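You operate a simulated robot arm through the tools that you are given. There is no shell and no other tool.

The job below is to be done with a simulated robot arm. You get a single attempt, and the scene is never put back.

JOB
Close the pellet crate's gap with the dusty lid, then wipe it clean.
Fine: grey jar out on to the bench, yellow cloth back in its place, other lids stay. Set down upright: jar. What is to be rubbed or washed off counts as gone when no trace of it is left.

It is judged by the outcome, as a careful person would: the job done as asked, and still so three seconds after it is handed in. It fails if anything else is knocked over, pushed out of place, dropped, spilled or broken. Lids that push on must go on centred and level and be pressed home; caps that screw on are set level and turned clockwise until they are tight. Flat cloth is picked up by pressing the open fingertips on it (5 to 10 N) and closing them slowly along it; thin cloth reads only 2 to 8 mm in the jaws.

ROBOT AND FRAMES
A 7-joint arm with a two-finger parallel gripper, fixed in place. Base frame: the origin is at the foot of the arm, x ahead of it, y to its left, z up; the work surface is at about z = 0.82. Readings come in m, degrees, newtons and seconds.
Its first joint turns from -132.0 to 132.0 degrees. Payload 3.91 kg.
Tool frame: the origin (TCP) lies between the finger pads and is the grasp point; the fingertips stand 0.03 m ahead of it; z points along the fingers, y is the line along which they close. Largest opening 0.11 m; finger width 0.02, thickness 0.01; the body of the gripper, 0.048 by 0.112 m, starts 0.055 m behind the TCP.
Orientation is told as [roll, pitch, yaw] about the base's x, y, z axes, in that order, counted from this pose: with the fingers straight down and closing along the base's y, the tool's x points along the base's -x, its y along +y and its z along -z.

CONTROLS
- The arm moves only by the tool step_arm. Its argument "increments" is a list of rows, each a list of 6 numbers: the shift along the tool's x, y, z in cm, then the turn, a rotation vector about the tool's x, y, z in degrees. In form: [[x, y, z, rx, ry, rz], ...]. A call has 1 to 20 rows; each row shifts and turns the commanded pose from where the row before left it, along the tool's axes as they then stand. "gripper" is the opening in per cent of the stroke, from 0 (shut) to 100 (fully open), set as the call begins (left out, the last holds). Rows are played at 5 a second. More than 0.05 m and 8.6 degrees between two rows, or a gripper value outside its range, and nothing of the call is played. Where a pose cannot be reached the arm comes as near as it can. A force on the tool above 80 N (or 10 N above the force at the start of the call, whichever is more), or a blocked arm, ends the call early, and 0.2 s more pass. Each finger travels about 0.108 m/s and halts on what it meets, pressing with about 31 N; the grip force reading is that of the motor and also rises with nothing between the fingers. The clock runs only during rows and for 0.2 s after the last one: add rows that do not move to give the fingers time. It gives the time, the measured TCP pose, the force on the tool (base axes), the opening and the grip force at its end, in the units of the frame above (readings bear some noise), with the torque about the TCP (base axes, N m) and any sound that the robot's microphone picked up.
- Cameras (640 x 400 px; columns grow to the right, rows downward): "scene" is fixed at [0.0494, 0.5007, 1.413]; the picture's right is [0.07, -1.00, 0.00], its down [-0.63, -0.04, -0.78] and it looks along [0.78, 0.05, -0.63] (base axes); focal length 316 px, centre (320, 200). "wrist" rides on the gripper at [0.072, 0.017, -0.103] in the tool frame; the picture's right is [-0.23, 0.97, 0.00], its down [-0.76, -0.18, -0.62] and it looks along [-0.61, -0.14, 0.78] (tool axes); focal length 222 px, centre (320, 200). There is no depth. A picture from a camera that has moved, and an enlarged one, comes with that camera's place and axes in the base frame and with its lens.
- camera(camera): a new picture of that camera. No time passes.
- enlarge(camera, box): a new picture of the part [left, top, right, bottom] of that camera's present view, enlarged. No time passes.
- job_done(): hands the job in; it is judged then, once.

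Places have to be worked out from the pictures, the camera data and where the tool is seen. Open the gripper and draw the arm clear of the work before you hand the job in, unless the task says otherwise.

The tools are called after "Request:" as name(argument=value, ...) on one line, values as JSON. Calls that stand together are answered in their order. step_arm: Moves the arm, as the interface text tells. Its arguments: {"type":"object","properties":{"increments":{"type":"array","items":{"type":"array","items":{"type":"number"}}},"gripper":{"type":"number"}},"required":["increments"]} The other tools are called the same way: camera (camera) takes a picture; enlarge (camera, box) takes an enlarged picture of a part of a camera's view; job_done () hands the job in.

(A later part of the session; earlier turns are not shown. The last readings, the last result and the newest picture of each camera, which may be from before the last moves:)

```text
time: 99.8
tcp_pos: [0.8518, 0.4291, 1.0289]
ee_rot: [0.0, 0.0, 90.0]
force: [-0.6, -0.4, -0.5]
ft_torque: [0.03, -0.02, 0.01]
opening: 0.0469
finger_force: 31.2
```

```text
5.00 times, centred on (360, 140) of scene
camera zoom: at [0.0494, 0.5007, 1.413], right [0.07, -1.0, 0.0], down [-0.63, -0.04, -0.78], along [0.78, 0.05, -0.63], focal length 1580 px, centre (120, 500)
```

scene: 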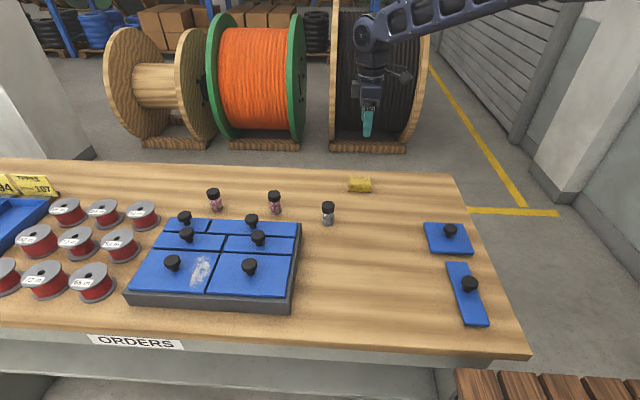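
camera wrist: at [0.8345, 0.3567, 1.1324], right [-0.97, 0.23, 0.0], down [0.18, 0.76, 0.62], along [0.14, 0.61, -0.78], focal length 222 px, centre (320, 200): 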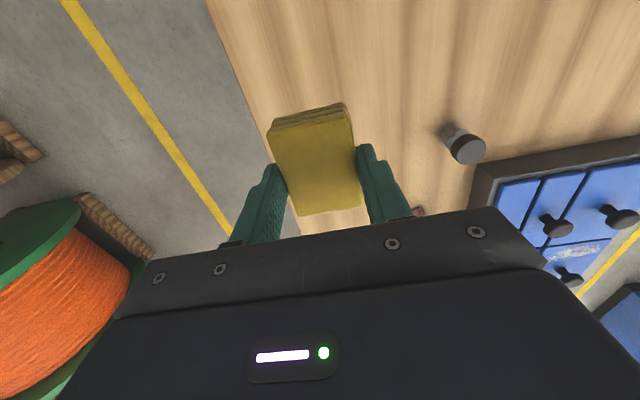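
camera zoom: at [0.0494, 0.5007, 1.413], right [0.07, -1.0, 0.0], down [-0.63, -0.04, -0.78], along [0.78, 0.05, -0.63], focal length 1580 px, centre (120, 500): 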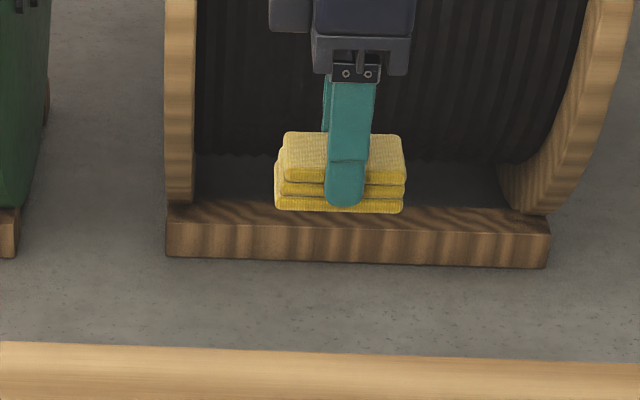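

The cloth is held firmly and square. I carry it high over to the dusty end of the lid.

Request:
step_arm(increments=[[-2.7, 3.02, 0, 0, 0, 0], [-2.7, 3.02, 0, 0, 0, 0], [-2.7, 3.02, 0, 0, 0, 0], [-2.7, 3.02, 0, 0, 0, 0], [-2.7, 3.02, 0, 0, 0, 0], [-2.7, 3.02, 0, 0, 0, 0], [-2.7, 3.02, 0, 0, 0, 0], [-2.7, 3.02, 0, 0, 0, 0], [-2.7, 3.02, 0, 0, 0, 0], [-2.7, 3.02, 0, 0, 0, 0], [-2.7, 3.02, 0, 0, 0, 0], [-2.7, 3.02, 0, 0, 0, 0], [-2.7, 3.02, 0, 0, 0, 0], [0, 0, 0, 0, 0, 0], [0, 0, 0, 0, 0, 0]], gripper=40)

Request:
camera(camera="wrist")

Request:
enlarge(camera="scene", box=[120, 190, 280, 310])

```text
time: 103.0
tcp_pos: [0.4588, 0.7798, 1.0296]
ee_rot: [0.1, 0.0, 90.0]
force: [-0.6, 0.2, -0.1]
ft_torque: [-0.01, -0.01, 0.0]
opening: 0.047
finger_force: 30.9
```

```text
taken
camera wrist: at [0.4421, 0.7069, 1.1319], right [-0.97, 0.23, 0.0], down [0.18, 0.76, 0.62], along [0.14, 0.61, -0.78], focal length 222 px, centre (320, 200)
```

wrist: 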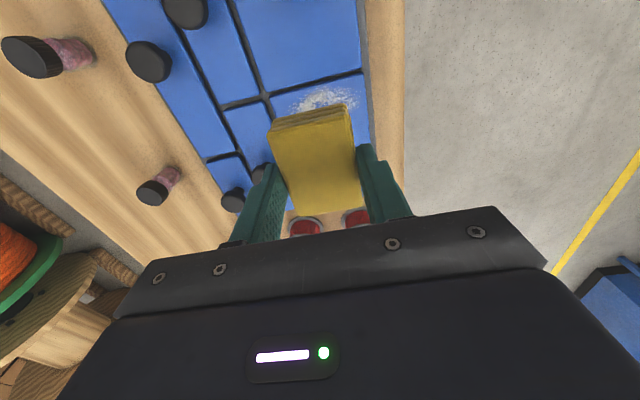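

```text
3.33 times, centred on (200, 250) of scene
camera zoom: at [0.0494, 0.5007, 1.413], right [0.07, -1.0, 0.0], down [-0.63, -0.04, -0.78], along [0.78, 0.05, -0.63], focal length 1053 px, centre (720, 33)
```

zoom: 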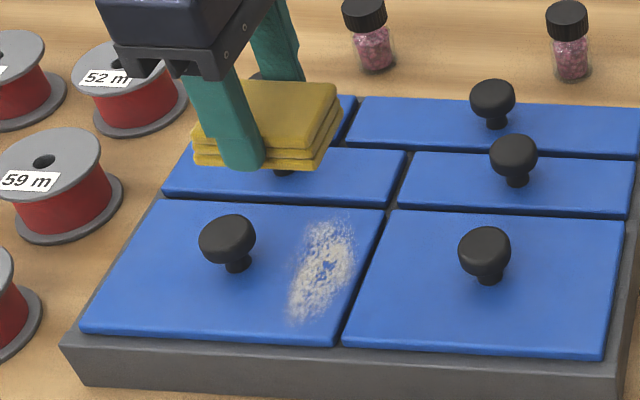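

Cloth is above the dusty end. I shift 3 mm toward −y for knob clearance and descend to about 1 cm above the lid.

Request:
step_arm(increments=[[0.3, 0, 3, 0, 0, 0], [0, 0, 3, 0, 0, 0], [0, 0, 3, 0, 0, 0], [0, 0, 1.5, 0, 0, 0], [0, 0, 0, 0, 0, 0], [0, 0, 0, 0, 0, 0]], gripper=40)

Request:
camera(camera="wrist")

Request:
enlarge(camera="scene", box=[120, 210, 260, 310])

```text
time: 104.4
tcp_pos: [0.458, 0.7777, 0.9228]
ee_rot: [0.0, -0.1, 89.9]
force: [-0.1, -0.5, 0.6]
ft_torque: [0.05, 0.0, 0.02]
opening: 0.0464
finger_force: 30.8
```

```text
taken
camera wrist: at [0.4414, 0.704, 1.0262], right [-0.97, 0.23, 0.0], down [0.18, 0.76, 0.62], along [0.14, 0.61, -0.78], focal length 222 px, centre (320, 200)
```

wrist: 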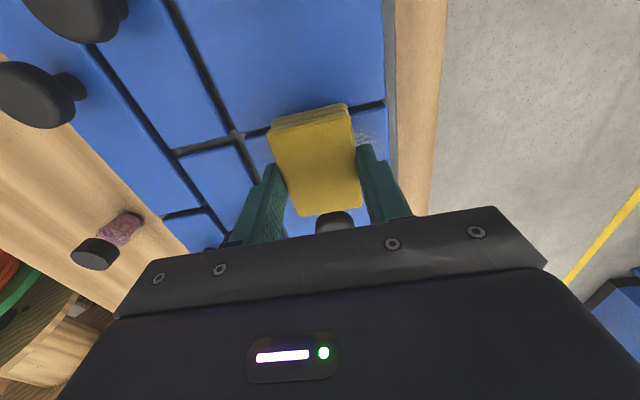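

```text
4.00 times, centred on (190, 260) of scene
camera zoom: at [0.0494, 0.5007, 1.413], right [0.07, -1.0, 0.0], down [-0.63, -0.04, -0.78], along [0.78, 0.05, -0.63], focal length 1264 px, centre (840, -40)
```

zoom: 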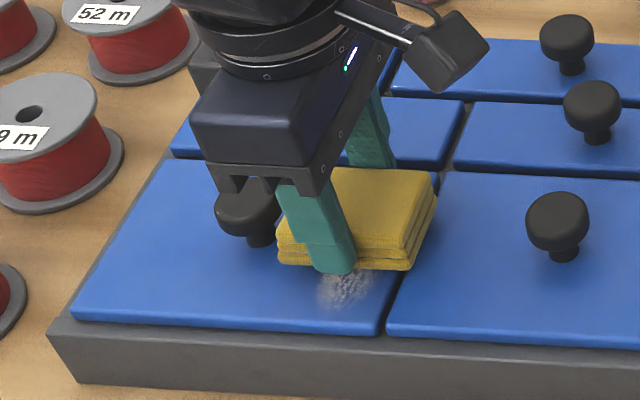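

The cloth's far edge is close to our lid's knob, so I zoom in to check the clearance before touching down.

Request:
enlarge(camera="wrist", box=[270, 180, 390, 240])

Request:
enlarge(camera="scene", box=[165, 240, 235, 290])

```text
5.33 times, centred on (330, 210) of wrist
camera zoom: at [0.4414, 0.704, 1.0262], right [-0.97, 0.23, 0.0], down [0.18, 0.76, 0.62], along [0.14, 0.61, -0.78], focal length 1185 px, centre (267, 147)
```

zoom: 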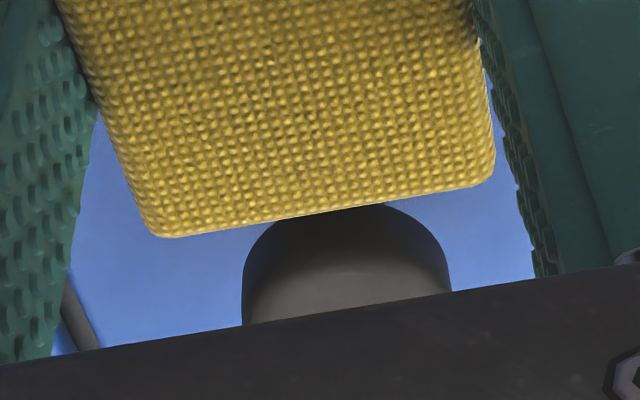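

```text
8.00 times, centred on (200, 265) of scene
camera zoom: at [0.0494, 0.5007, 1.413], right [0.07, -1.0, 0.0], down [-0.63, -0.04, -0.78], along [0.78, 0.05, -0.63], focal length 2528 px, centre (1280, -320)
```

zoom: 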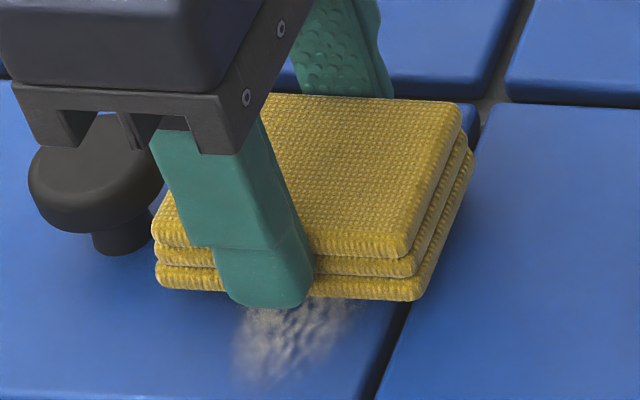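

There is about 6–10 mm clearance to the knob; I shift another 3 mm away, then touch down gently on the dust.

Request:
step_arm(increments=[[0.3, 0, 0.5, 0, 0, 0], [0, 0, 0.2, 0, 0, 0], [0, 0, 0, 0, 0, 0]], gripper=40)

Request:
step_arm(increments=[[0, 0, 0.15, 0, 0, 0], [0, 0, 0, 0, 0, 0]], gripper=40)

Request:
step_arm(increments=[[0, 0, 0.1, 0, 0, 0], [0, 0, 0, 0, 0, 0]], gripper=40)

```text
time: 105.2
tcp_pos: [0.458, 0.7741, 0.9169]
ee_rot: [0.0, 0.0, 90.0]
force: [-0.6, 0.4, -1.1]
ft_torque: [0.01, 0.01, -0.01]
opening: 0.0468
finger_force: 30.9
```

```text
time: 105.8
tcp_pos: [0.4592, 0.7746, 0.915]
ee_rot: [-0.1, -0.2, 90.0]
force: [-0.2, -0.8, -1.0]
ft_torque: [0.0, 0.01, 0.01]
opening: 0.0471
finger_force: 31.0
```

```text
time: 106.4
tcp_pos: [0.4582, 0.7751, 0.9158]
ee_rot: [-0.1, 0.0, 89.9]
force: [0.2, 0.5, -0.4]
ft_torque: [-0.01, 0.0, -0.01]
opening: 0.0468
finger_force: 31.5
```

No contact yet. I continue down in 1 mm steps.

Request:
step_arm(increments=[[0, 0, 0.1, 0, 0, 0], [0, 0, 0, 0, 0, 0]], gripper=40)

Request:
step_arm(increments=[[0, 0, 0.1, 0, 0, 0], [0, 0, 0, 0, 0, 0]], gripper=40)

Request:
step_arm(increments=[[0, 0, 0.1, 0, 0, 0], [0, 0, 0, 0, 0, 0]], gripper=40)

```text
time: 107.0
tcp_pos: [0.4582, 0.7747, 0.9147]
ee_rot: [-0.1, -0.1, 90.0]
force: [-0.8, -1.7, 10.2]
ft_torque: [-0.19, 0.08, -0.01]
opening: 0.0472
finger_force: 30.3
```

```text
time: 107.6
tcp_pos: [0.4589, 0.776, 0.915]
ee_rot: [-0.1, -0.1, 90.0]
force: [-0.2, -1.4, 25.4]
ft_torque: [-0.37, 0.07, -0.02]
opening: 0.0468
finger_force: 31.0
```

```text
time: 108.2
tcp_pos: [0.4587, 0.7751, 0.9137]
ee_rot: [-0.1, -0.2, 90.1]
force: [1.9, 1.6, 36.0]
ft_torque: [0.09, -0.02, 0.0]
opening: 0.0471
finger_force: 31.4
```

Contact at TCP about 0.9147; the push is 36 N, so I ease up 1.8 mm to about 12 N and wipe along x across the dust.

Request:
step_arm(increments=[[0, 0, -0.18, 0, 0, 0], [0, 0, 0, 0, 0, 0]], gripper=40)

Request:
step_arm(increments=[[0, 0.8, 0, 0, 0, 0], [0, 0.8, 0, 0, 0, 0], [0, 0.8, 0, 0, 0, 0], [0, 0.8, 0, 0, 0, 0]], gripper=40)

Request:
enlarge(camera="scene", box=[120, 220, 260, 310])

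```text
time: 108.8
tcp_pos: [0.4588, 0.777, 0.9141]
ee_rot: [0.0, 0.0, 90.0]
force: [3.4, 8.7, 24.8]
ft_torque: [0.52, -0.11, 0.0]
opening: 0.0467
finger_force: 30.8
```

```text
time: 109.8
tcp_pos: [0.4253, 0.7739, 0.9137]
ee_rot: [-0.1, 0.0, 89.9]
force: [3.9, -0.6, 13.8]
ft_torque: [0.14, -0.2, 0.01]
opening: 0.0468
finger_force: 31.1
```

```text
4.44 times, centred on (190, 265) of scene
camera zoom: at [0.0494, 0.5007, 1.413], right [0.07, -1.0, 0.0], down [-0.63, -0.04, -0.78], along [0.78, 0.05, -0.63], focal length 1404 px, centre (898, -89)
```

zoom: 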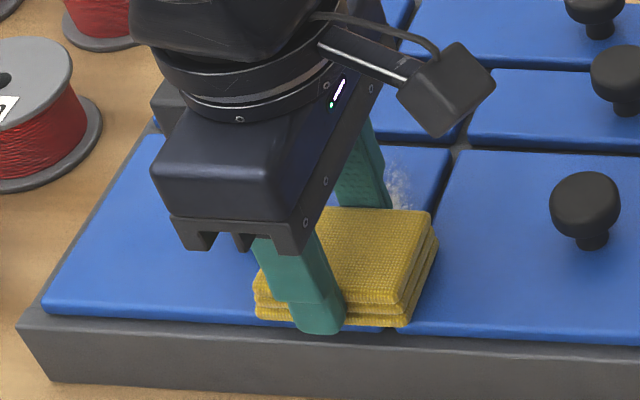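

The cloth slides at 14 N and the wiped area already looks clean. I sweep back toward +x over the whole patch.

Request:
step_arm(increments=[[0, -0.8, 0, 0, 0, 0], [0, -0.8, 0, 0, 0, 0], [0, -0.8, 0, 0, 0, 0], [0, -0.8, 0, 0, 0, 0], [0, -0.8, 0, 0, 0, 0], [0, -0.8, 0, 0, 0, 0], [0, -0.8, 0, 0, 0, 0], [0, -0.8, 0, 0, 0, 0], [0, -0.6, 0, 0, 0, 0]], gripper=40)

Request:
enlarge(camera="scene", box=[120, 220, 260, 310])

```text
time: 111.8
tcp_pos: [0.496, 0.7737, 0.915]
ee_rot: [0.1, 0.1, 90.0]
force: [-0.8, 0.0, 0.1]
ft_torque: [0.03, 0.03, 0.03]
opening: 0.0467
finger_force: 30.7
```

```text
4.44 times, centred on (190, 265) of scene
camera zoom: at [0.0494, 0.5007, 1.413], right [0.07, -1.0, 0.0], down [-0.63, -0.04, -0.78], along [0.78, 0.05, -0.63], focal length 1404 px, centre (898, -89)
```

zoom: 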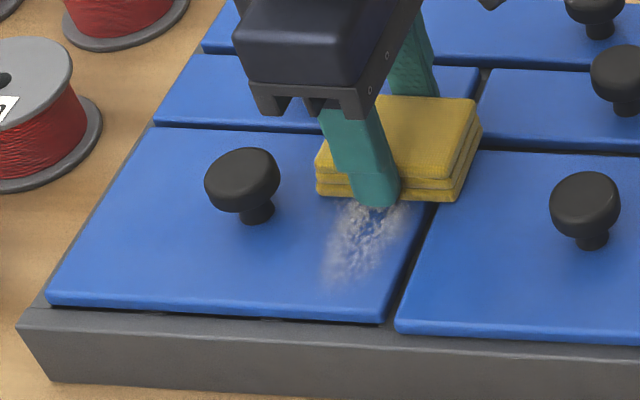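

Contact was lost on the +x sweep (the pad crept up in the fingers a little), and the dust has faded but remains. I lower by 1 mm steps to restore contact.

Request:
step_arm(increments=[[0, 0, 0.1, 0, 0, 0], [0, 0, 0, 0, 0, 0]], gripper=40)

Request:
step_arm(increments=[[0, 0, 0.1, 0, 0, 0], [0, 0, 0, 0, 0, 0]], gripper=40)

```text
time: 112.4
tcp_pos: [0.4972, 0.7753, 0.9147]
ee_rot: [-0.1, 0.0, 89.9]
force: [-1.3, -4.6, 9.8]
ft_torque: [-0.28, 0.0, -0.04]
opening: 0.0469
finger_force: 30.9
```

```text
time: 113.0
tcp_pos: [0.4959, 0.7744, 0.9133]
ee_rot: [-0.1, -0.1, 90.1]
force: [-2.0, -6.0, 24.6]
ft_torque: [-0.46, 0.01, -0.08]
opening: 0.0466
finger_force: 31.0
```

Contact is restored at about 25 N. I sweep back toward −x and look at the dust again.

Request:
step_arm(increments=[[0, 0.8, 0, 0, 0, 0], [0, 0.8, 0, 0, 0, 0], [0, 0.8, 0, 0, 0, 0], [0, 0.8, 0, 0, 0, 0], [0, 0.8, 0, 0, 0, 0], [0, 0.8, 0, 0, 0, 0], [0, 0.8, 0, 0, 0, 0], [0, 0.8, 0, 0, 0, 0], [0, 0.6, 0, 0, 0, 0]], gripper=40)

Request:
enlarge(camera="scene", box=[120, 220, 260, 310])

Request:
camera(camera="wrist")

```text
time: 115.0
tcp_pos: [0.4271, 0.7738, 0.9114]
ee_rot: [0.0, -0.1, 90.0]
force: [14.4, -0.6, 35.1]
ft_torque: [0.07, -0.48, 0.1]
opening: 0.0468
finger_force: 30.9
```

```text
4.44 times, centred on (190, 265) of scene
camera zoom: at [0.0494, 0.5007, 1.413], right [0.07, -1.0, 0.0], down [-0.63, -0.04, -0.78], along [0.78, 0.05, -0.63], focal length 1404 px, centre (898, -89)
```

zoom: 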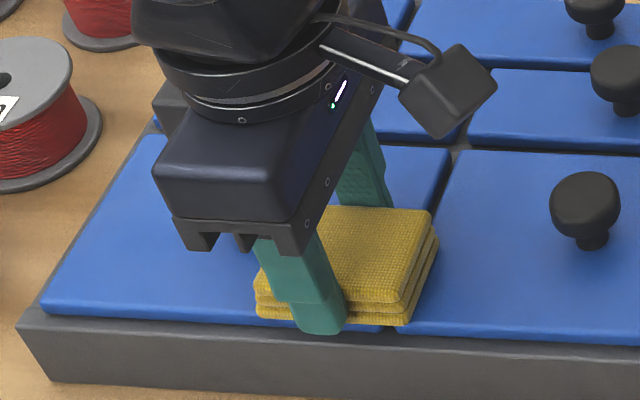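

```text
taken
camera wrist: at [0.4101, 0.7012, 1.0154], right [-0.97, 0.23, 0.0], down [0.18, 0.76, 0.62], along [0.14, 0.61, -0.78], focal length 222 px, centre (320, 200)
```

wrist: 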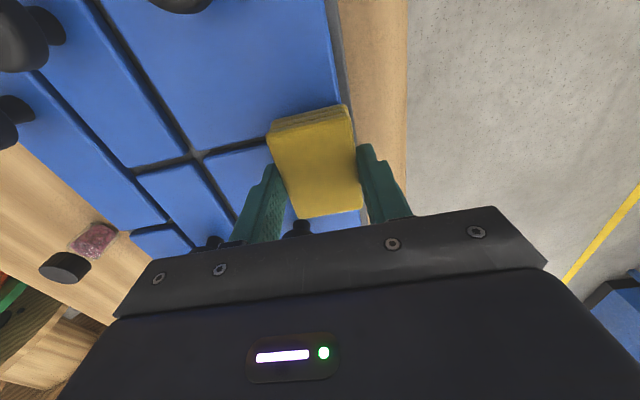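

The rear of the patch is now clean. I ease the pressure slightly and make another pass toward +x, then will lift to inspect.

Request:
step_arm(increments=[[0, 0, -0.1, 0, 0, 0], [0, -0.8, 0, 0, 0, 0], [0, -0.8, 0, 0, 0, 0], [0, -0.8, 0, 0, 0, 0], [0, -0.8, 0, 0, 0, 0], [0, -0.8, 0, 0, 0, 0], [0, -0.8, 0, 0, 0, 0], [0, -0.8, 0, 0, 0, 0], [0, -0.8, 0, 0, 0, 0], [0, -0.6, 0, 0, 0, 0]], gripper=40)

Request:
enlarge(camera="scene", box=[120, 220, 260, 310])

```text
time: 117.2
tcp_pos: [0.4965, 0.7744, 0.9127]
ee_rot: [0.0, 0.0, 90.0]
force: [-1.5, -0.8, 3.2]
ft_torque: [0.15, 0.04, 0.06]
opening: 0.0469
finger_force: 31.1
```

```text
4.44 times, centred on (190, 265) of scene
camera zoom: at [0.0494, 0.5007, 1.413], right [0.07, -1.0, 0.0], down [-0.63, -0.04, -0.78], along [0.78, 0.05, -0.63], focal length 1404 px, centre (898, -89)
```

zoom: 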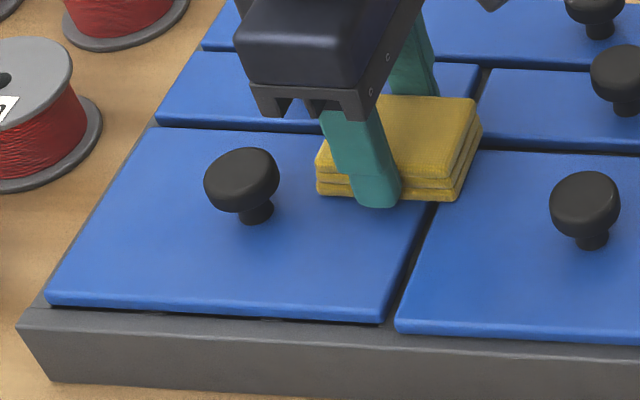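

The visible part of the lid is clean. I make one more pass back toward −x with a bit more pressure, then lift to inspect everything.

Request:
step_arm(increments=[[0, 0, 0.1, 0, 0, 0], [0, 0.8, 0, 0, 0, 0], [0, 0.8, 0, 0, 0, 0], [0, 0.8, 0, 0, 0, 0], [0, 0.8, 0, 0, 0, 0], [0, 0.8, 0, 0, 0, 0], [0, 0.8, 0, 0, 0, 0], [0, 0.8, 0, 0, 0, 0], [0, 0.6, 0, 0, 0, 0], [0, 0, 0, 0, 0, 0]], gripper=40)

Request:
step_arm(increments=[[0, 0, -0.5, 0, 0, 0], [0, 0, -1, 0, 0, 0], [0, 0, -2, 0, 0, 0], [0, 0, -3, 0, 0, 0], [0, 0, -3, 0, 0, 0], [0, 0, -1, 0, 0, 0], [0, 0, 0, 0, 0, 0]], gripper=40)

Request:
enlarge(camera="scene", box=[120, 220, 260, 310])

Request:
camera(camera="wrist")

```text
time: 119.4
tcp_pos: [0.4337, 0.7749, 0.9121]
ee_rot: [0.0, 0.0, 90.0]
force: [3.5, 0.8, 10.4]
ft_torque: [0.03, -0.12, 0.02]
opening: 0.0469
finger_force: 30.8
```

```text
time: 121.0
tcp_pos: [0.4342, 0.7751, 1.0165]
ee_rot: [0.0, 0.0, 90.0]
force: [-0.1, -0.4, -0.9]
ft_torque: [0.02, 0.03, -0.01]
opening: 0.0468
finger_force: 31.2
```

```text
4.44 times, centred on (190, 265) of scene
camera zoom: at [0.0494, 0.5007, 1.413], right [0.07, -1.0, 0.0], down [-0.63, -0.04, -0.78], along [0.78, 0.05, -0.63], focal length 1404 px, centre (898, -89)
```

zoom: 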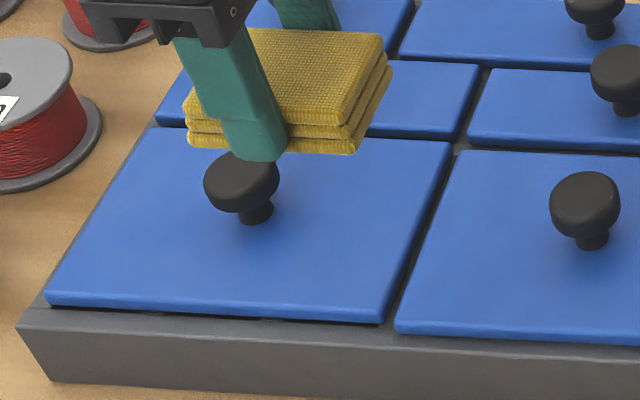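

```text
taken
camera wrist: at [0.418, 0.7021, 1.12], right [-0.97, 0.23, 0.0], down [0.18, 0.76, 0.62], along [0.14, 0.61, -0.78], focal length 222 px, centre (320, 200)
```

wrist: 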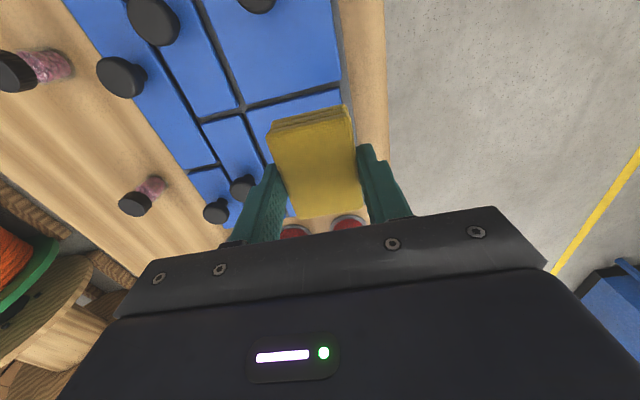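

The lid looks clean. I zoom in for any remaining trace and to see how far it slid.

Request:
enlarge(camera="scene", box=[175, 240, 235, 300])

Request:
enlarge(camera="scene", box=[125, 270, 185, 310])

Request:
enlarge(camera="scene", box=[205, 225, 305, 315])

```text
6.67 times, centred on (205, 270) of scene
camera zoom: at [0.0494, 0.5007, 1.413], right [0.07, -1.0, 0.0], down [-0.63, -0.04, -0.78], along [0.78, 0.05, -0.63], focal length 2106 px, centre (1087, -267)
```

zoom: 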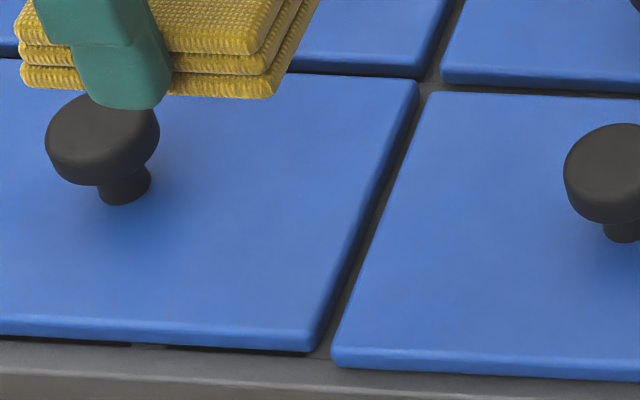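

```text
10.00 times, centred on (155, 290) of scene
camera zoom: at [0.0494, 0.5007, 1.413], right [0.07, -1.0, 0.0], down [-0.63, -0.04, -0.78], along [0.78, 0.05, -0.63], focal length 3159 px, centre (1970, -700)
```

zoom: 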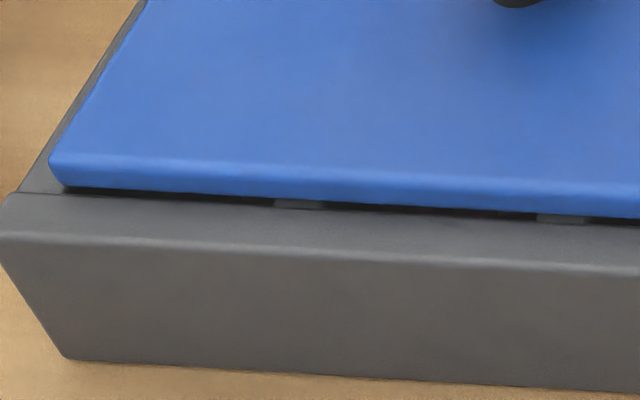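

```text
4.44 times, centred on (255, 270) of scene
camera zoom: at [0.0494, 0.5007, 1.413], right [0.07, -1.0, 0.0], down [-0.63, -0.04, -0.78], along [0.78, 0.05, -0.63], focal length 1404 px, centre (609, -111)
```

zoom: 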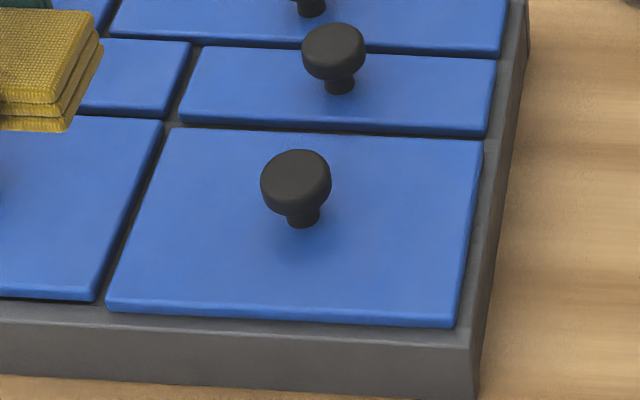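

Not a trace of dust is left in view. The lid has slid about 2 mm toward +x again from the wiping, and I also want to be sure the big lid did not move, so I repeat the earlier junction close-ups.

Request:
enlarge(camera="scene", box=[195, 275, 235, 305])

Request:
enlarge(camera="scene", box=[200, 240, 240, 270])

Request:
enlarge(camera="scene", box=[270, 280, 310, 315])

```text
13.33 times, centred on (215, 290) of scene
camera zoom: at [0.0494, 0.5007, 1.413], right [0.07, -1.0, 0.0], down [-0.63, -0.04, -0.78], along [0.78, 0.05, -0.63], focal length 4213 px, centre (1720, -1000)
```

zoom: 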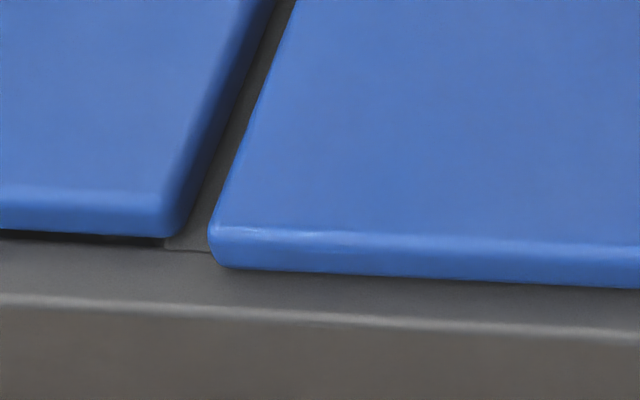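

```text
13.33 times, centred on (220, 255) of scene
camera zoom: at [0.0494, 0.5007, 1.413], right [0.07, -1.0, 0.0], down [-0.63, -0.04, -0.78], along [0.78, 0.05, -0.63], focal length 4213 px, centre (1653, -533)
```

zoom: 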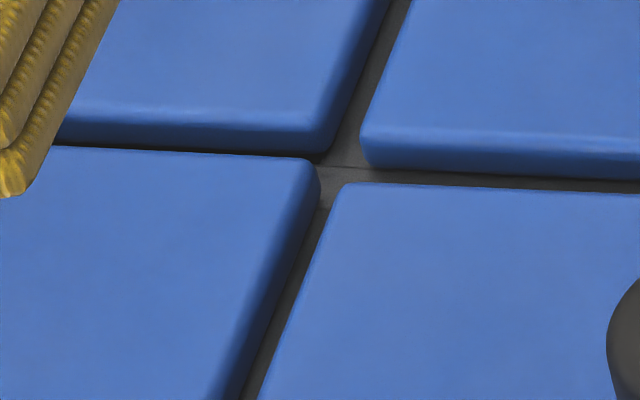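

```text
11.43 times, centred on (290, 298) of scene
camera zoom: at [0.0494, 0.5007, 1.413], right [0.07, -1.0, 0.0], down [-0.63, -0.04, -0.78], along [0.78, 0.05, -0.63], focal length 3611 px, centre (663, -914)
```

zoom: 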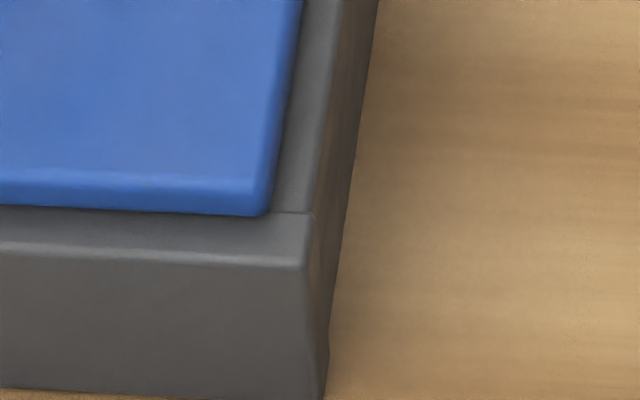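

Wiping dragged the neighbours a little: the big lid about 2–3 mm toward −x and the left second-row lid about 2 mm toward +x. I will nudge them back by their knobs, but first I return the cloth to its place.

Request:
step_arm(increments=[[2.464, -2.976, 0, 0, 0, 0], [2.464, -2.976, 0, 0, 0, 0], [2.464, -2.976, 0, 0, 0, 0], [2.464, -2.976, 0, 0, 0, 0], [2.464, -2.976, 0, 0, 0, 0], [2.464, -2.976, 0, 0, 0, 0], [2.464, -2.976, 0, 0, 0, 0], [2.464, -2.976, 0, 0, 0, 0], [2.464, -2.976, 0, 0, 0, 0], [2.464, -2.976, 0, 0, 0, 0], [2.464, -2.976, 0, 0, 0, 0], [2.464, -2.976, 0, 0, 0, 0], [2.464, -2.976, 0, 0, 0, 0], [2.464, -2.976, 0, 0, 0, 0], [0, 0, 0, 0, 0, 0], [0, 0, 0, 0, 0, 0]], gripper=40)

Request:
camera(camera="wrist")

Request:
camera(camera="scene")

```text
time: 124.4
tcp_pos: [0.8518, 0.4288, 1.0168]
ee_rot: [0.0, 0.0, 90.0]
force: [-0.7, 0.6, 0.0]
ft_torque: [0.02, 0.01, -0.01]
opening: 0.0471
finger_force: 31.3
```

```text
taken
camera wrist: at [0.8356, 0.3564, 1.1199], right [-0.97, 0.23, 0.0], down [0.18, 0.76, 0.62], along [0.14, 0.61, -0.78], focal length 222 px, centre (320, 200)
```

wrist: 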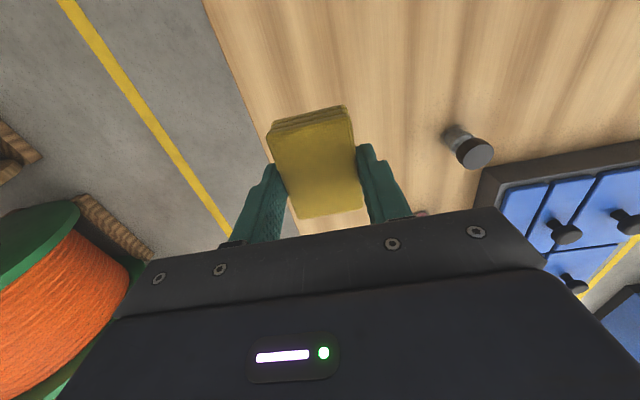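

```text
taken
```

scene: 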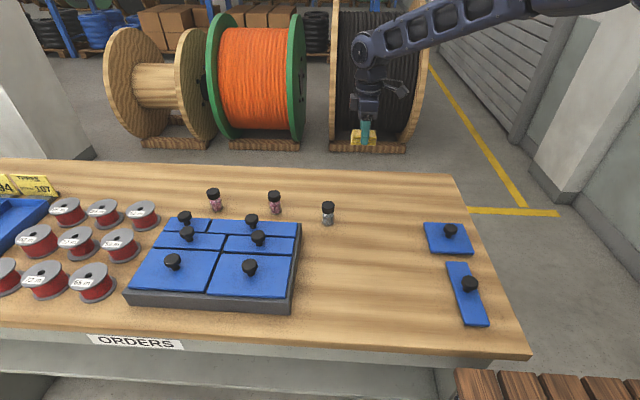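

Back over the cloth's place. I lower to just above the bench.

Request:
step_arm(increments=[[0, 0, 3.5, 0, 0, 0], [0, 0, 3.5, 0, 0, 0], [0, 0, 3.5, 0, 0, 0], [0, 0, 3.0, 0, 0, 0], [0, 0, 1.5, 0, 0, 0], [0, 0, 0.4, 0, 0, 0], [0, 0, 0, 0, 0, 0]], gripper=40)

Request:
step_arm(increments=[[0, 0, 0.1, 0, 0, 0], [0, 0, 0.1, 0, 0, 0], [0, 0, 0, 0, 0, 0]], gripper=40)

Request:
step_arm(increments=[[0, 0, 0.1, 0, 0, 0], [0, 0, 0, 0, 0, 0]], gripper=40)

```text
time: 126.0
tcp_pos: [0.8513, 0.4302, 0.8612]
ee_rot: [0.0, 0.0, 90.0]
force: [0.4, 0.1, 0.3]
ft_torque: [-0.03, 0.02, -0.04]
opening: 0.0472
finger_force: 30.9
```

```text
time: 126.8
tcp_pos: [0.8512, 0.4308, 0.8599]
ee_rot: [0.0, 0.0, 90.0]
force: [0.3, 0.6, 0.5]
ft_torque: [-0.03, -0.01, 0.03]
opening: 0.0466
finger_force: 31.1
```

```text
time: 127.4
tcp_pos: [0.8508, 0.4294, 0.8595]
ee_rot: [0.0, 0.0, 89.9]
force: [-0.1, -0.4, -0.2]
ft_torque: [-0.02, -0.01, -0.02]
opening: 0.0467
finger_force: 31.0
```

No contact yet; I continue down in 1 mm steps.

Request:
step_arm(increments=[[0, 0, 0.1, 0, 0, 0], [0, 0, 0, 0, 0, 0]], gripper=40)

Request:
step_arm(increments=[[0, 0, 0.1, 0, 0, 0], [0, 0, 0, 0, 0, 0]], gripper=40)

Request:
step_arm(increments=[[0, 0, 0.1, 0, 0, 0], [0, 0, 0, 0, 0, 0]], gripper=40)

Request:
enlarge(camera="scene", box=[330, 150, 390, 210])

```text
time: 128.0
tcp_pos: [0.8516, 0.4301, 0.8587]
ee_rot: [0.0, 0.0, 89.9]
force: [0.3, -0.5, -1.1]
ft_torque: [0.0, -0.01, 0.01]
opening: 0.0467
finger_force: 31.2
```

```text
time: 128.6
tcp_pos: [0.8525, 0.43, 0.8572]
ee_rot: [-0.1, 0.0, 90.0]
force: [0.5, -0.1, -0.3]
ft_torque: [0.04, 0.0, 0.01]
opening: 0.0467
finger_force: 30.5
```

```text
time: 129.2
tcp_pos: [0.8525, 0.4312, 0.857]
ee_rot: [0.1, 0.0, 89.9]
force: [0.5, -1.2, 4.0]
ft_torque: [0.06, 0.01, 0.01]
opening: 0.0466
finger_force: 31.2
```

```text
6.67 times, centred on (360, 180) of scene
camera zoom: at [0.0494, 0.5007, 1.413], right [0.07, -1.0, 0.0], down [-0.63, -0.04, -0.78], along [0.78, 0.05, -0.63], focal length 2106 px, centre (53, 333)
```

zoom: 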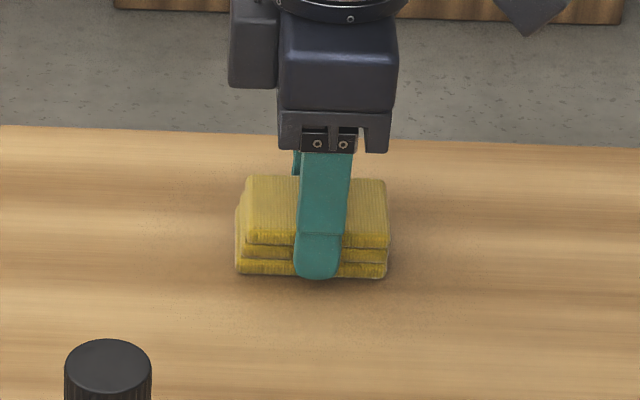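

Touching at 4 N, but the pad is about 2 mm off toward +x and +y from its original spot. I lift 2 mm, correct, and set it down again.

Request:
step_arm(increments=[[0, 0, -0.2, 0, 0, 0], [0.22, 0.18, 0, 0, 0, 0], [0, 0, 0.1, 0, 0, 0], [0, 0, 0.1, 0, 0, 0], [0, 0, 0, 0, 0, 0]], gripper=40)

Request:
enlarge(camera="scene", box=[330, 150, 390, 210])

```text
time: 130.4
tcp_pos: [0.8501, 0.4289, 0.8563]
ee_rot: [0.0, -0.1, 90.1]
force: [-0.4, -1.2, 4.3]
ft_torque: [0.02, 0.06, -0.01]
opening: 0.0467
finger_force: 31.6
```

```text
6.67 times, centred on (360, 180) of scene
camera zoom: at [0.0494, 0.5007, 1.413], right [0.07, -1.0, 0.0], down [-0.63, -0.04, -0.78], along [0.78, 0.05, -0.63], focal length 2106 px, centre (53, 333)
```

zoom: 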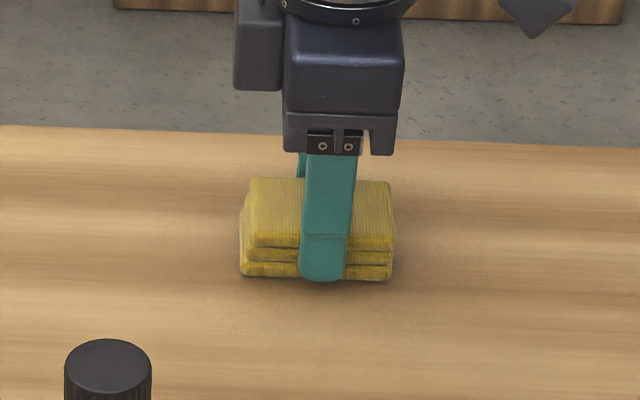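

The pad now matches its original place. I open the fingers and rise.

Request:
step_arm(increments=[[0, 0, 0, 0, 0, 0], [0, 0, 0, 0, 0, 0], [0, 0, 0, 0, 0, 0]], gripper=70)

Request:
step_arm(increments=[[0, 0, -1, 0, 0, 0], [0, 0, -2, 0, 0, 0], [0, 0, -4, 0, 0, 0], [0, 0, -4, 0, 0, 0], [0, 0, -4, 0, 0, 0], [0, 0, 0, 0, 0, 0]], gripper=70)

Request:
enlarge(camera="scene", box=[320, 160, 400, 210])

Request:
camera(camera="wrist")

```text
time: 131.2
tcp_pos: [0.8505, 0.4271, 0.8571]
ee_rot: [0.0, -0.1, 89.9]
force: [-0.6, 0.1, 1.4]
ft_torque: [0.02, 0.01, 0.0]
opening: 0.0772
finger_force: 0.0
```

```text
time: 132.6
tcp_pos: [0.8503, 0.4284, 1.0073]
ee_rot: [-0.1, 0.1, 90.0]
force: [0.4, -0.3, 0.0]
ft_torque: [-0.02, -0.01, 0.0]
opening: 0.0768
finger_force: 0.1
```

```text
8.00 times, centred on (360, 185) of scene
camera zoom: at [0.0494, 0.5007, 1.413], right [0.07, -1.0, 0.0], down [-0.63, -0.04, -0.78], along [0.78, 0.05, -0.63], focal length 2528 px, centre (0, 320)
```

zoom: 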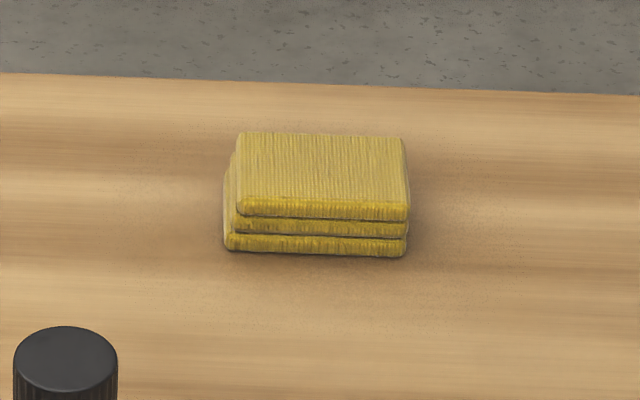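

```text
taken
camera wrist: at [0.8336, 0.3547, 1.1102], right [-0.97, 0.23, 0.0], down [0.18, 0.76, 0.62], along [0.14, 0.61, -0.78], focal length 222 px, centre (320, 200)
```

wrist: 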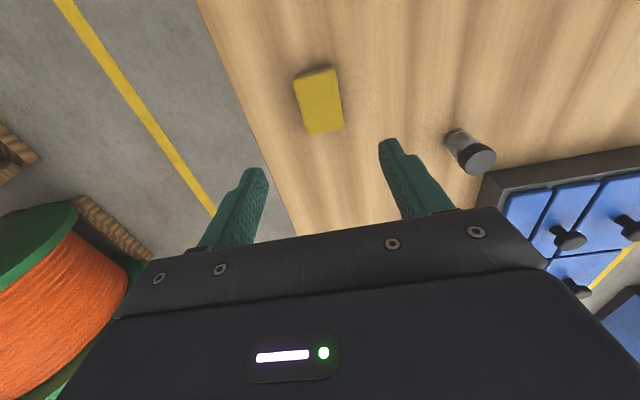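

The cloth is back exactly where it was. Now I return over the crate to recentre the lids.

Request:
step_arm(increments=[[-2.86, 3.0, -0.33, 0, 0, 0], [-2.86, 3.0, -0.33, 0, 0, 0], [-2.86, 3.0, -0.33, 0, 0, 0], [-2.86, 3.0, -0.33, 0, 0, 0], [-2.86, 3.0, -0.33, 0, 0, 0], [-2.86, 3.0, -0.33, 0, 0, 0], [-2.86, 3.0, -0.33, 0, 0, 0], [-2.86, 3.0, -0.33, 0, 0, 0], [-2.86, 3.0, -0.33, 0, 0, 0], [-2.86, 3.0, -0.33, 0, 0, 0], [-2.86, 3.0, -0.33, 0, 0, 0], [-2.86, 3.0, -0.33, 0, 0, 0], [-2.86, 3.0, -0.33, 0, 0, 0], [0, 0, 0, 0, 0, 0], [0, 0, 0, 0, 0, 0]], gripper=50)

Request:
camera(camera="wrist")

Request:
enlarge(camera="wrist", box=[150, 0, 390, 190])

```text
time: 135.8
tcp_pos: [0.4596, 0.7999, 1.05]
ee_rot: [0.0, 0.0, 90.0]
force: [0.2, -0.2, -0.2]
ft_torque: [-0.01, 0.01, 0.0]
opening: 0.055
finger_force: 0.1
```

```text
taken
camera wrist: at [0.4433, 0.7269, 1.1528], right [-0.97, 0.23, 0.0], down [0.18, 0.76, 0.62], along [0.14, 0.61, -0.78], focal length 222 px, centre (320, 200)
```

wrist: 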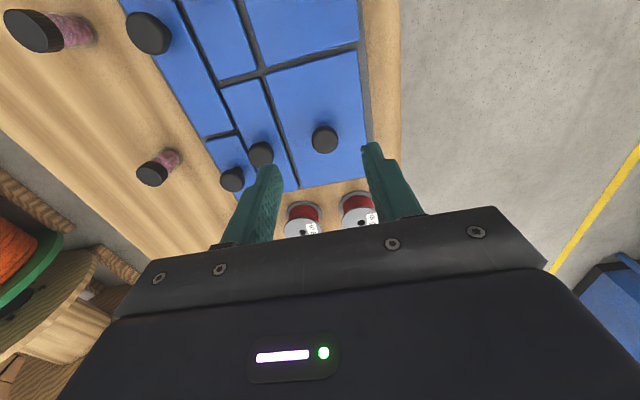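

```text
2.11 times, centred on (270, 95) of wrist
camera zoom: at [0.4433, 0.7269, 1.1528], right [-0.97, 0.23, 0.0], down [0.18, 0.76, 0.62], along [0.14, 0.61, -0.78], focal length 468 px, centre (425, 421)
```

zoom: 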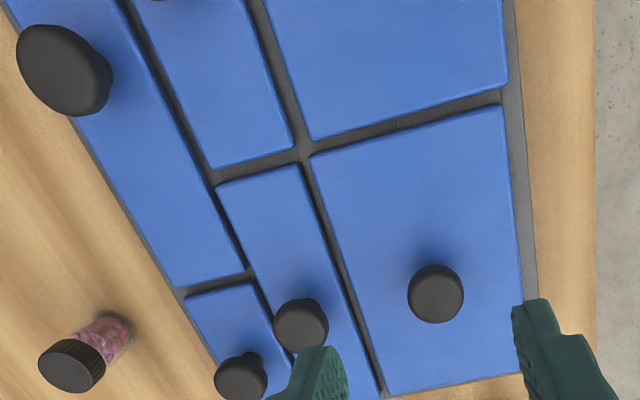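

Our lid is clean here too. It is now at about x_c 0.464 (4 mm too far +x, slightly rotated), while the row-2 lid front edges look even. I repeat the original close-up to compare the second-row lid with its initial position.

Request:
enlarge(camera="scene", box=[125, 230, 225, 310])

Request:
enlarge(camera="scene", box=[120, 180, 320, 320])

Request:
enlarge(camera="scene", box=[200, 240, 240, 270])

```text
5.00 times, centred on (175, 270) of scene
camera zoom: at [0.0494, 0.5007, 1.413], right [0.07, -1.0, 0.0], down [-0.63, -0.04, -0.78], along [0.78, 0.05, -0.63], focal length 1580 px, centre (1045, -150)
```

zoom: 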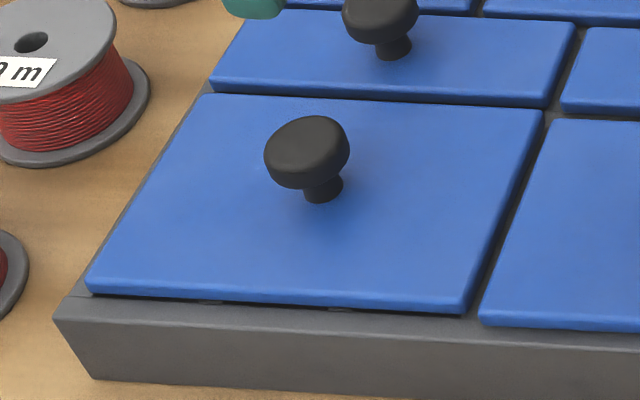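

```text
2.86 times, centred on (220, 250) of scene
camera zoom: at [0.0494, 0.5007, 1.413], right [0.07, -1.0, 0.0], down [-0.63, -0.04, -0.78], along [0.78, 0.05, -0.63], focal length 903 px, centre (606, 57)
```

zoom: 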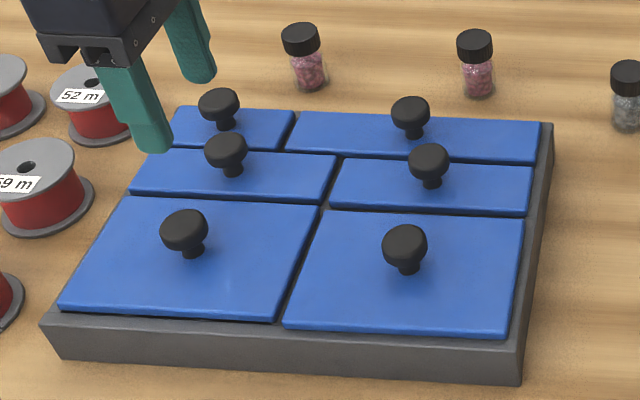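

```text
13.33 times, centred on (220, 255) of scene
camera zoom: at [0.0494, 0.5007, 1.413], right [0.07, -1.0, 0.0], down [-0.63, -0.04, -0.78], along [0.78, 0.05, -0.63], focal length 4213 px, centre (1653, -533)
```

zoom: 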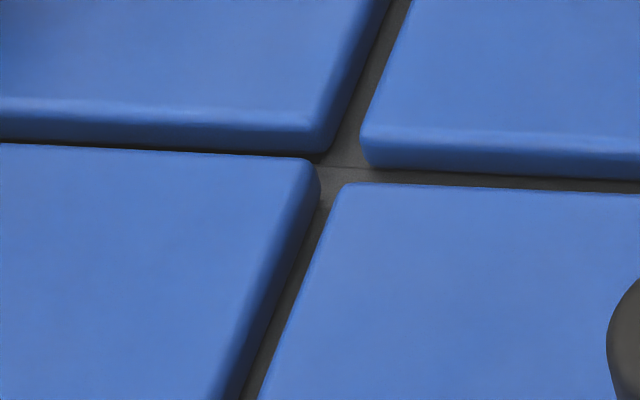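

Row‑2's left lid shows only about a 1–2 mm shift. First I re-grip our lid's knob (tips clear of the plate) to bring it back to x≈0.460.

Request:
step_arm(increments=[[-3.5, 0, 0, 0, 0, 0], [0, 0, 4, 0, 0, 0], [0, 0, 4, 0, 0, 0], [0, 0, 3, 0, 0, 0], [0, 0, 0, 0, 0, 0], [0, 0, 0, 0, 0, 0]], gripper=55)

Request:
enlarge(camera="wrist", box=[200, 30, 440, 220])

```text
time: 137.2
tcp_pos: [0.4614, 0.8354, 0.9391]
ee_rot: [0.1, 0.0, 90.0]
force: [0.0, 0.4, 0.5]
ft_torque: [-0.04, -0.02, 0.04]
opening: 0.0604
finger_force: 0.0
```

```text
2.11 times, centred on (320, 125) of wrist
camera zoom: at [0.4441, 0.7623, 1.0423], right [-0.97, 0.23, 0.0], down [0.18, 0.76, 0.62], along [0.14, 0.61, -0.78], focal length 468 px, centre (320, 358)
```

zoom: 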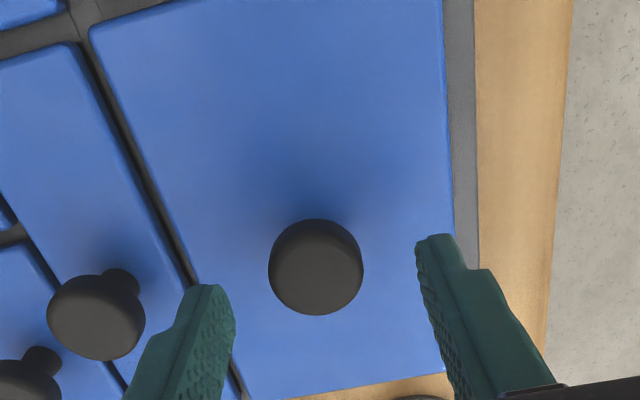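

Knob is about 1–2 mm +x of the TCP. I descend, close on it, and turn +1° to square the lid.

Request:
step_arm(increments=[[0, 0.1, 1.5, 0, 0, 0], [0, 0, 1.2, 0, 0, 0], [0, 0, 0, 0, 0, 0]], gripper=50)

Request:
step_arm(increments=[[0, 0, 0, 0, 0, 0], [0, 0, 0, 0, 0, 0]], gripper=33)

Request:
step_arm(increments=[[0, 0, 0, 0, 0, 0], [0, 0, 0, 0, 0, 0]], gripper=20)

Request:
enlarge(camera="wrist", box=[200, 30, 440, 220])

Request:
enlarge(camera="scene", box=[125, 230, 225, 310])

```text
time: 138.0
tcp_pos: [0.4605, 0.8357, 0.9123]
ee_rot: [0.0, 0.0, 89.9]
force: [-0.6, -0.1, 0.3]
ft_torque: [-0.02, 0.0, -0.03]
opening: 0.0551
finger_force: 0.0
```

```text
time: 138.6
tcp_pos: [0.4601, 0.8354, 0.9119]
ee_rot: [0.1, 0.0, 90.0]
force: [0.1, 1.2, 0.3]
ft_torque: [0.0, 0.01, 0.01]
opening: 0.0362
finger_force: 0.1
```

```text
time: 139.2
tcp_pos: [0.4589, 0.8351, 0.9129]
ee_rot: [-0.1, 0.0, 90.0]
force: [-0.6, -1.4, 0.4]
ft_torque: [-0.01, -0.01, -0.02]
opening: 0.0307
finger_force: 31.1
```

```text
2.11 times, centred on (320, 125) of wrist
camera zoom: at [0.443, 0.7622, 1.0154], right [-0.97, 0.23, 0.0], down [0.18, 0.76, 0.62], along [0.14, 0.61, -0.78], focal length 468 px, centre (320, 358)
```

zoom: 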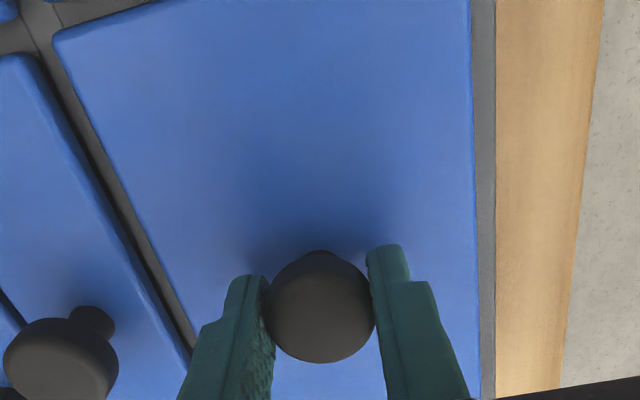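

```text
5.00 times, centred on (175, 270) of scene
camera zoom: at [0.0494, 0.5007, 1.413], right [0.07, -1.0, 0.0], down [-0.63, -0.04, -0.78], along [0.78, 0.05, -0.63], focal length 1580 px, centre (1045, -150)
```

zoom: 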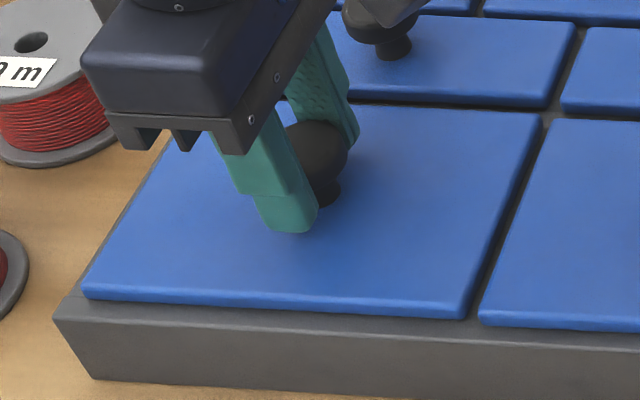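

The lid is squared and back at x_c≈0.460. I release it and rise.

Request:
step_arm(increments=[[0, 0, 0, 0, 0, 0], [0, 0, 0, 0, 0, 0], [0, 0, -2, 0, 0, 0], [0, 0, -2, 0, 0, 0], [0, 0, -2, 0, 0, 0], [0, 0, 0, 0, 0, 0]], gripper=50)

Request:
enlarge(camera="scene", box=[125, 230, 225, 310])

Request:
enlarge(camera="scene", box=[200, 240, 240, 270])

Request:
enlarge(camera="scene", box=[195, 275, 235, 305])

```text
time: 140.6
tcp_pos: [0.4598, 0.8354, 0.9727]
ee_rot: [0.0, -0.1, 90.0]
force: [-0.9, 0.2, -0.3]
ft_torque: [0.02, -0.01, 0.02]
opening: 0.0551
finger_force: 0.0
```

```text
5.00 times, centred on (175, 270) of scene
camera zoom: at [0.0494, 0.5007, 1.413], right [0.07, -1.0, 0.0], down [-0.63, -0.04, -0.78], along [0.78, 0.05, -0.63], focal length 1580 px, centre (1045, -150)
```

zoom: 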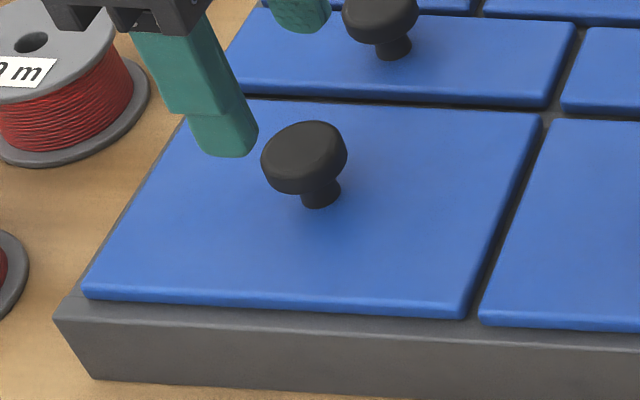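

```text
13.33 times, centred on (220, 255) of scene
camera zoom: at [0.0494, 0.5007, 1.413], right [0.07, -1.0, 0.0], down [-0.63, -0.04, -0.78], along [0.78, 0.05, -0.63], focal length 4213 px, centre (1653, -533)
```

zoom: 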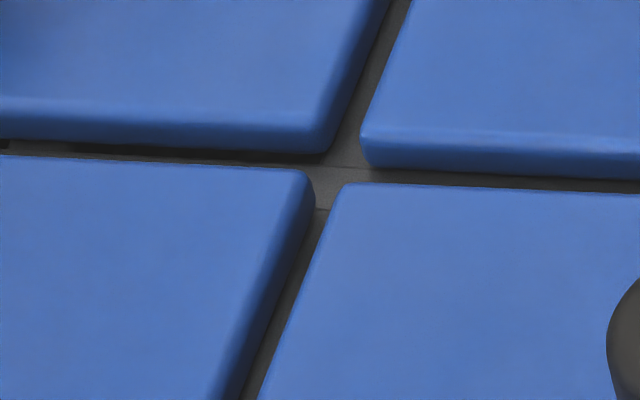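

```text
13.33 times, centred on (215, 290) of scene
camera zoom: at [0.0494, 0.5007, 1.413], right [0.07, -1.0, 0.0], down [-0.63, -0.04, -0.78], along [0.78, 0.05, -0.63], focal length 4213 px, centre (1720, -1000)
```

zoom: 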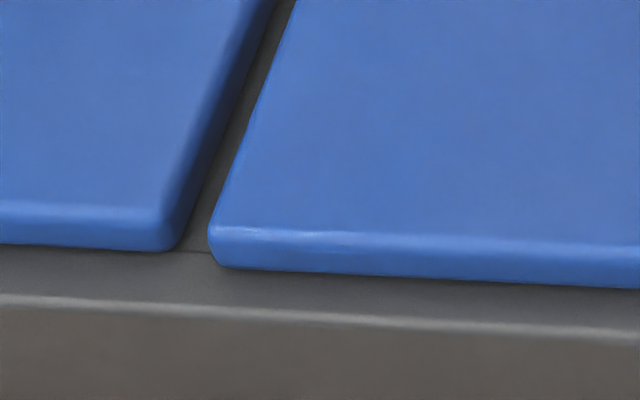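

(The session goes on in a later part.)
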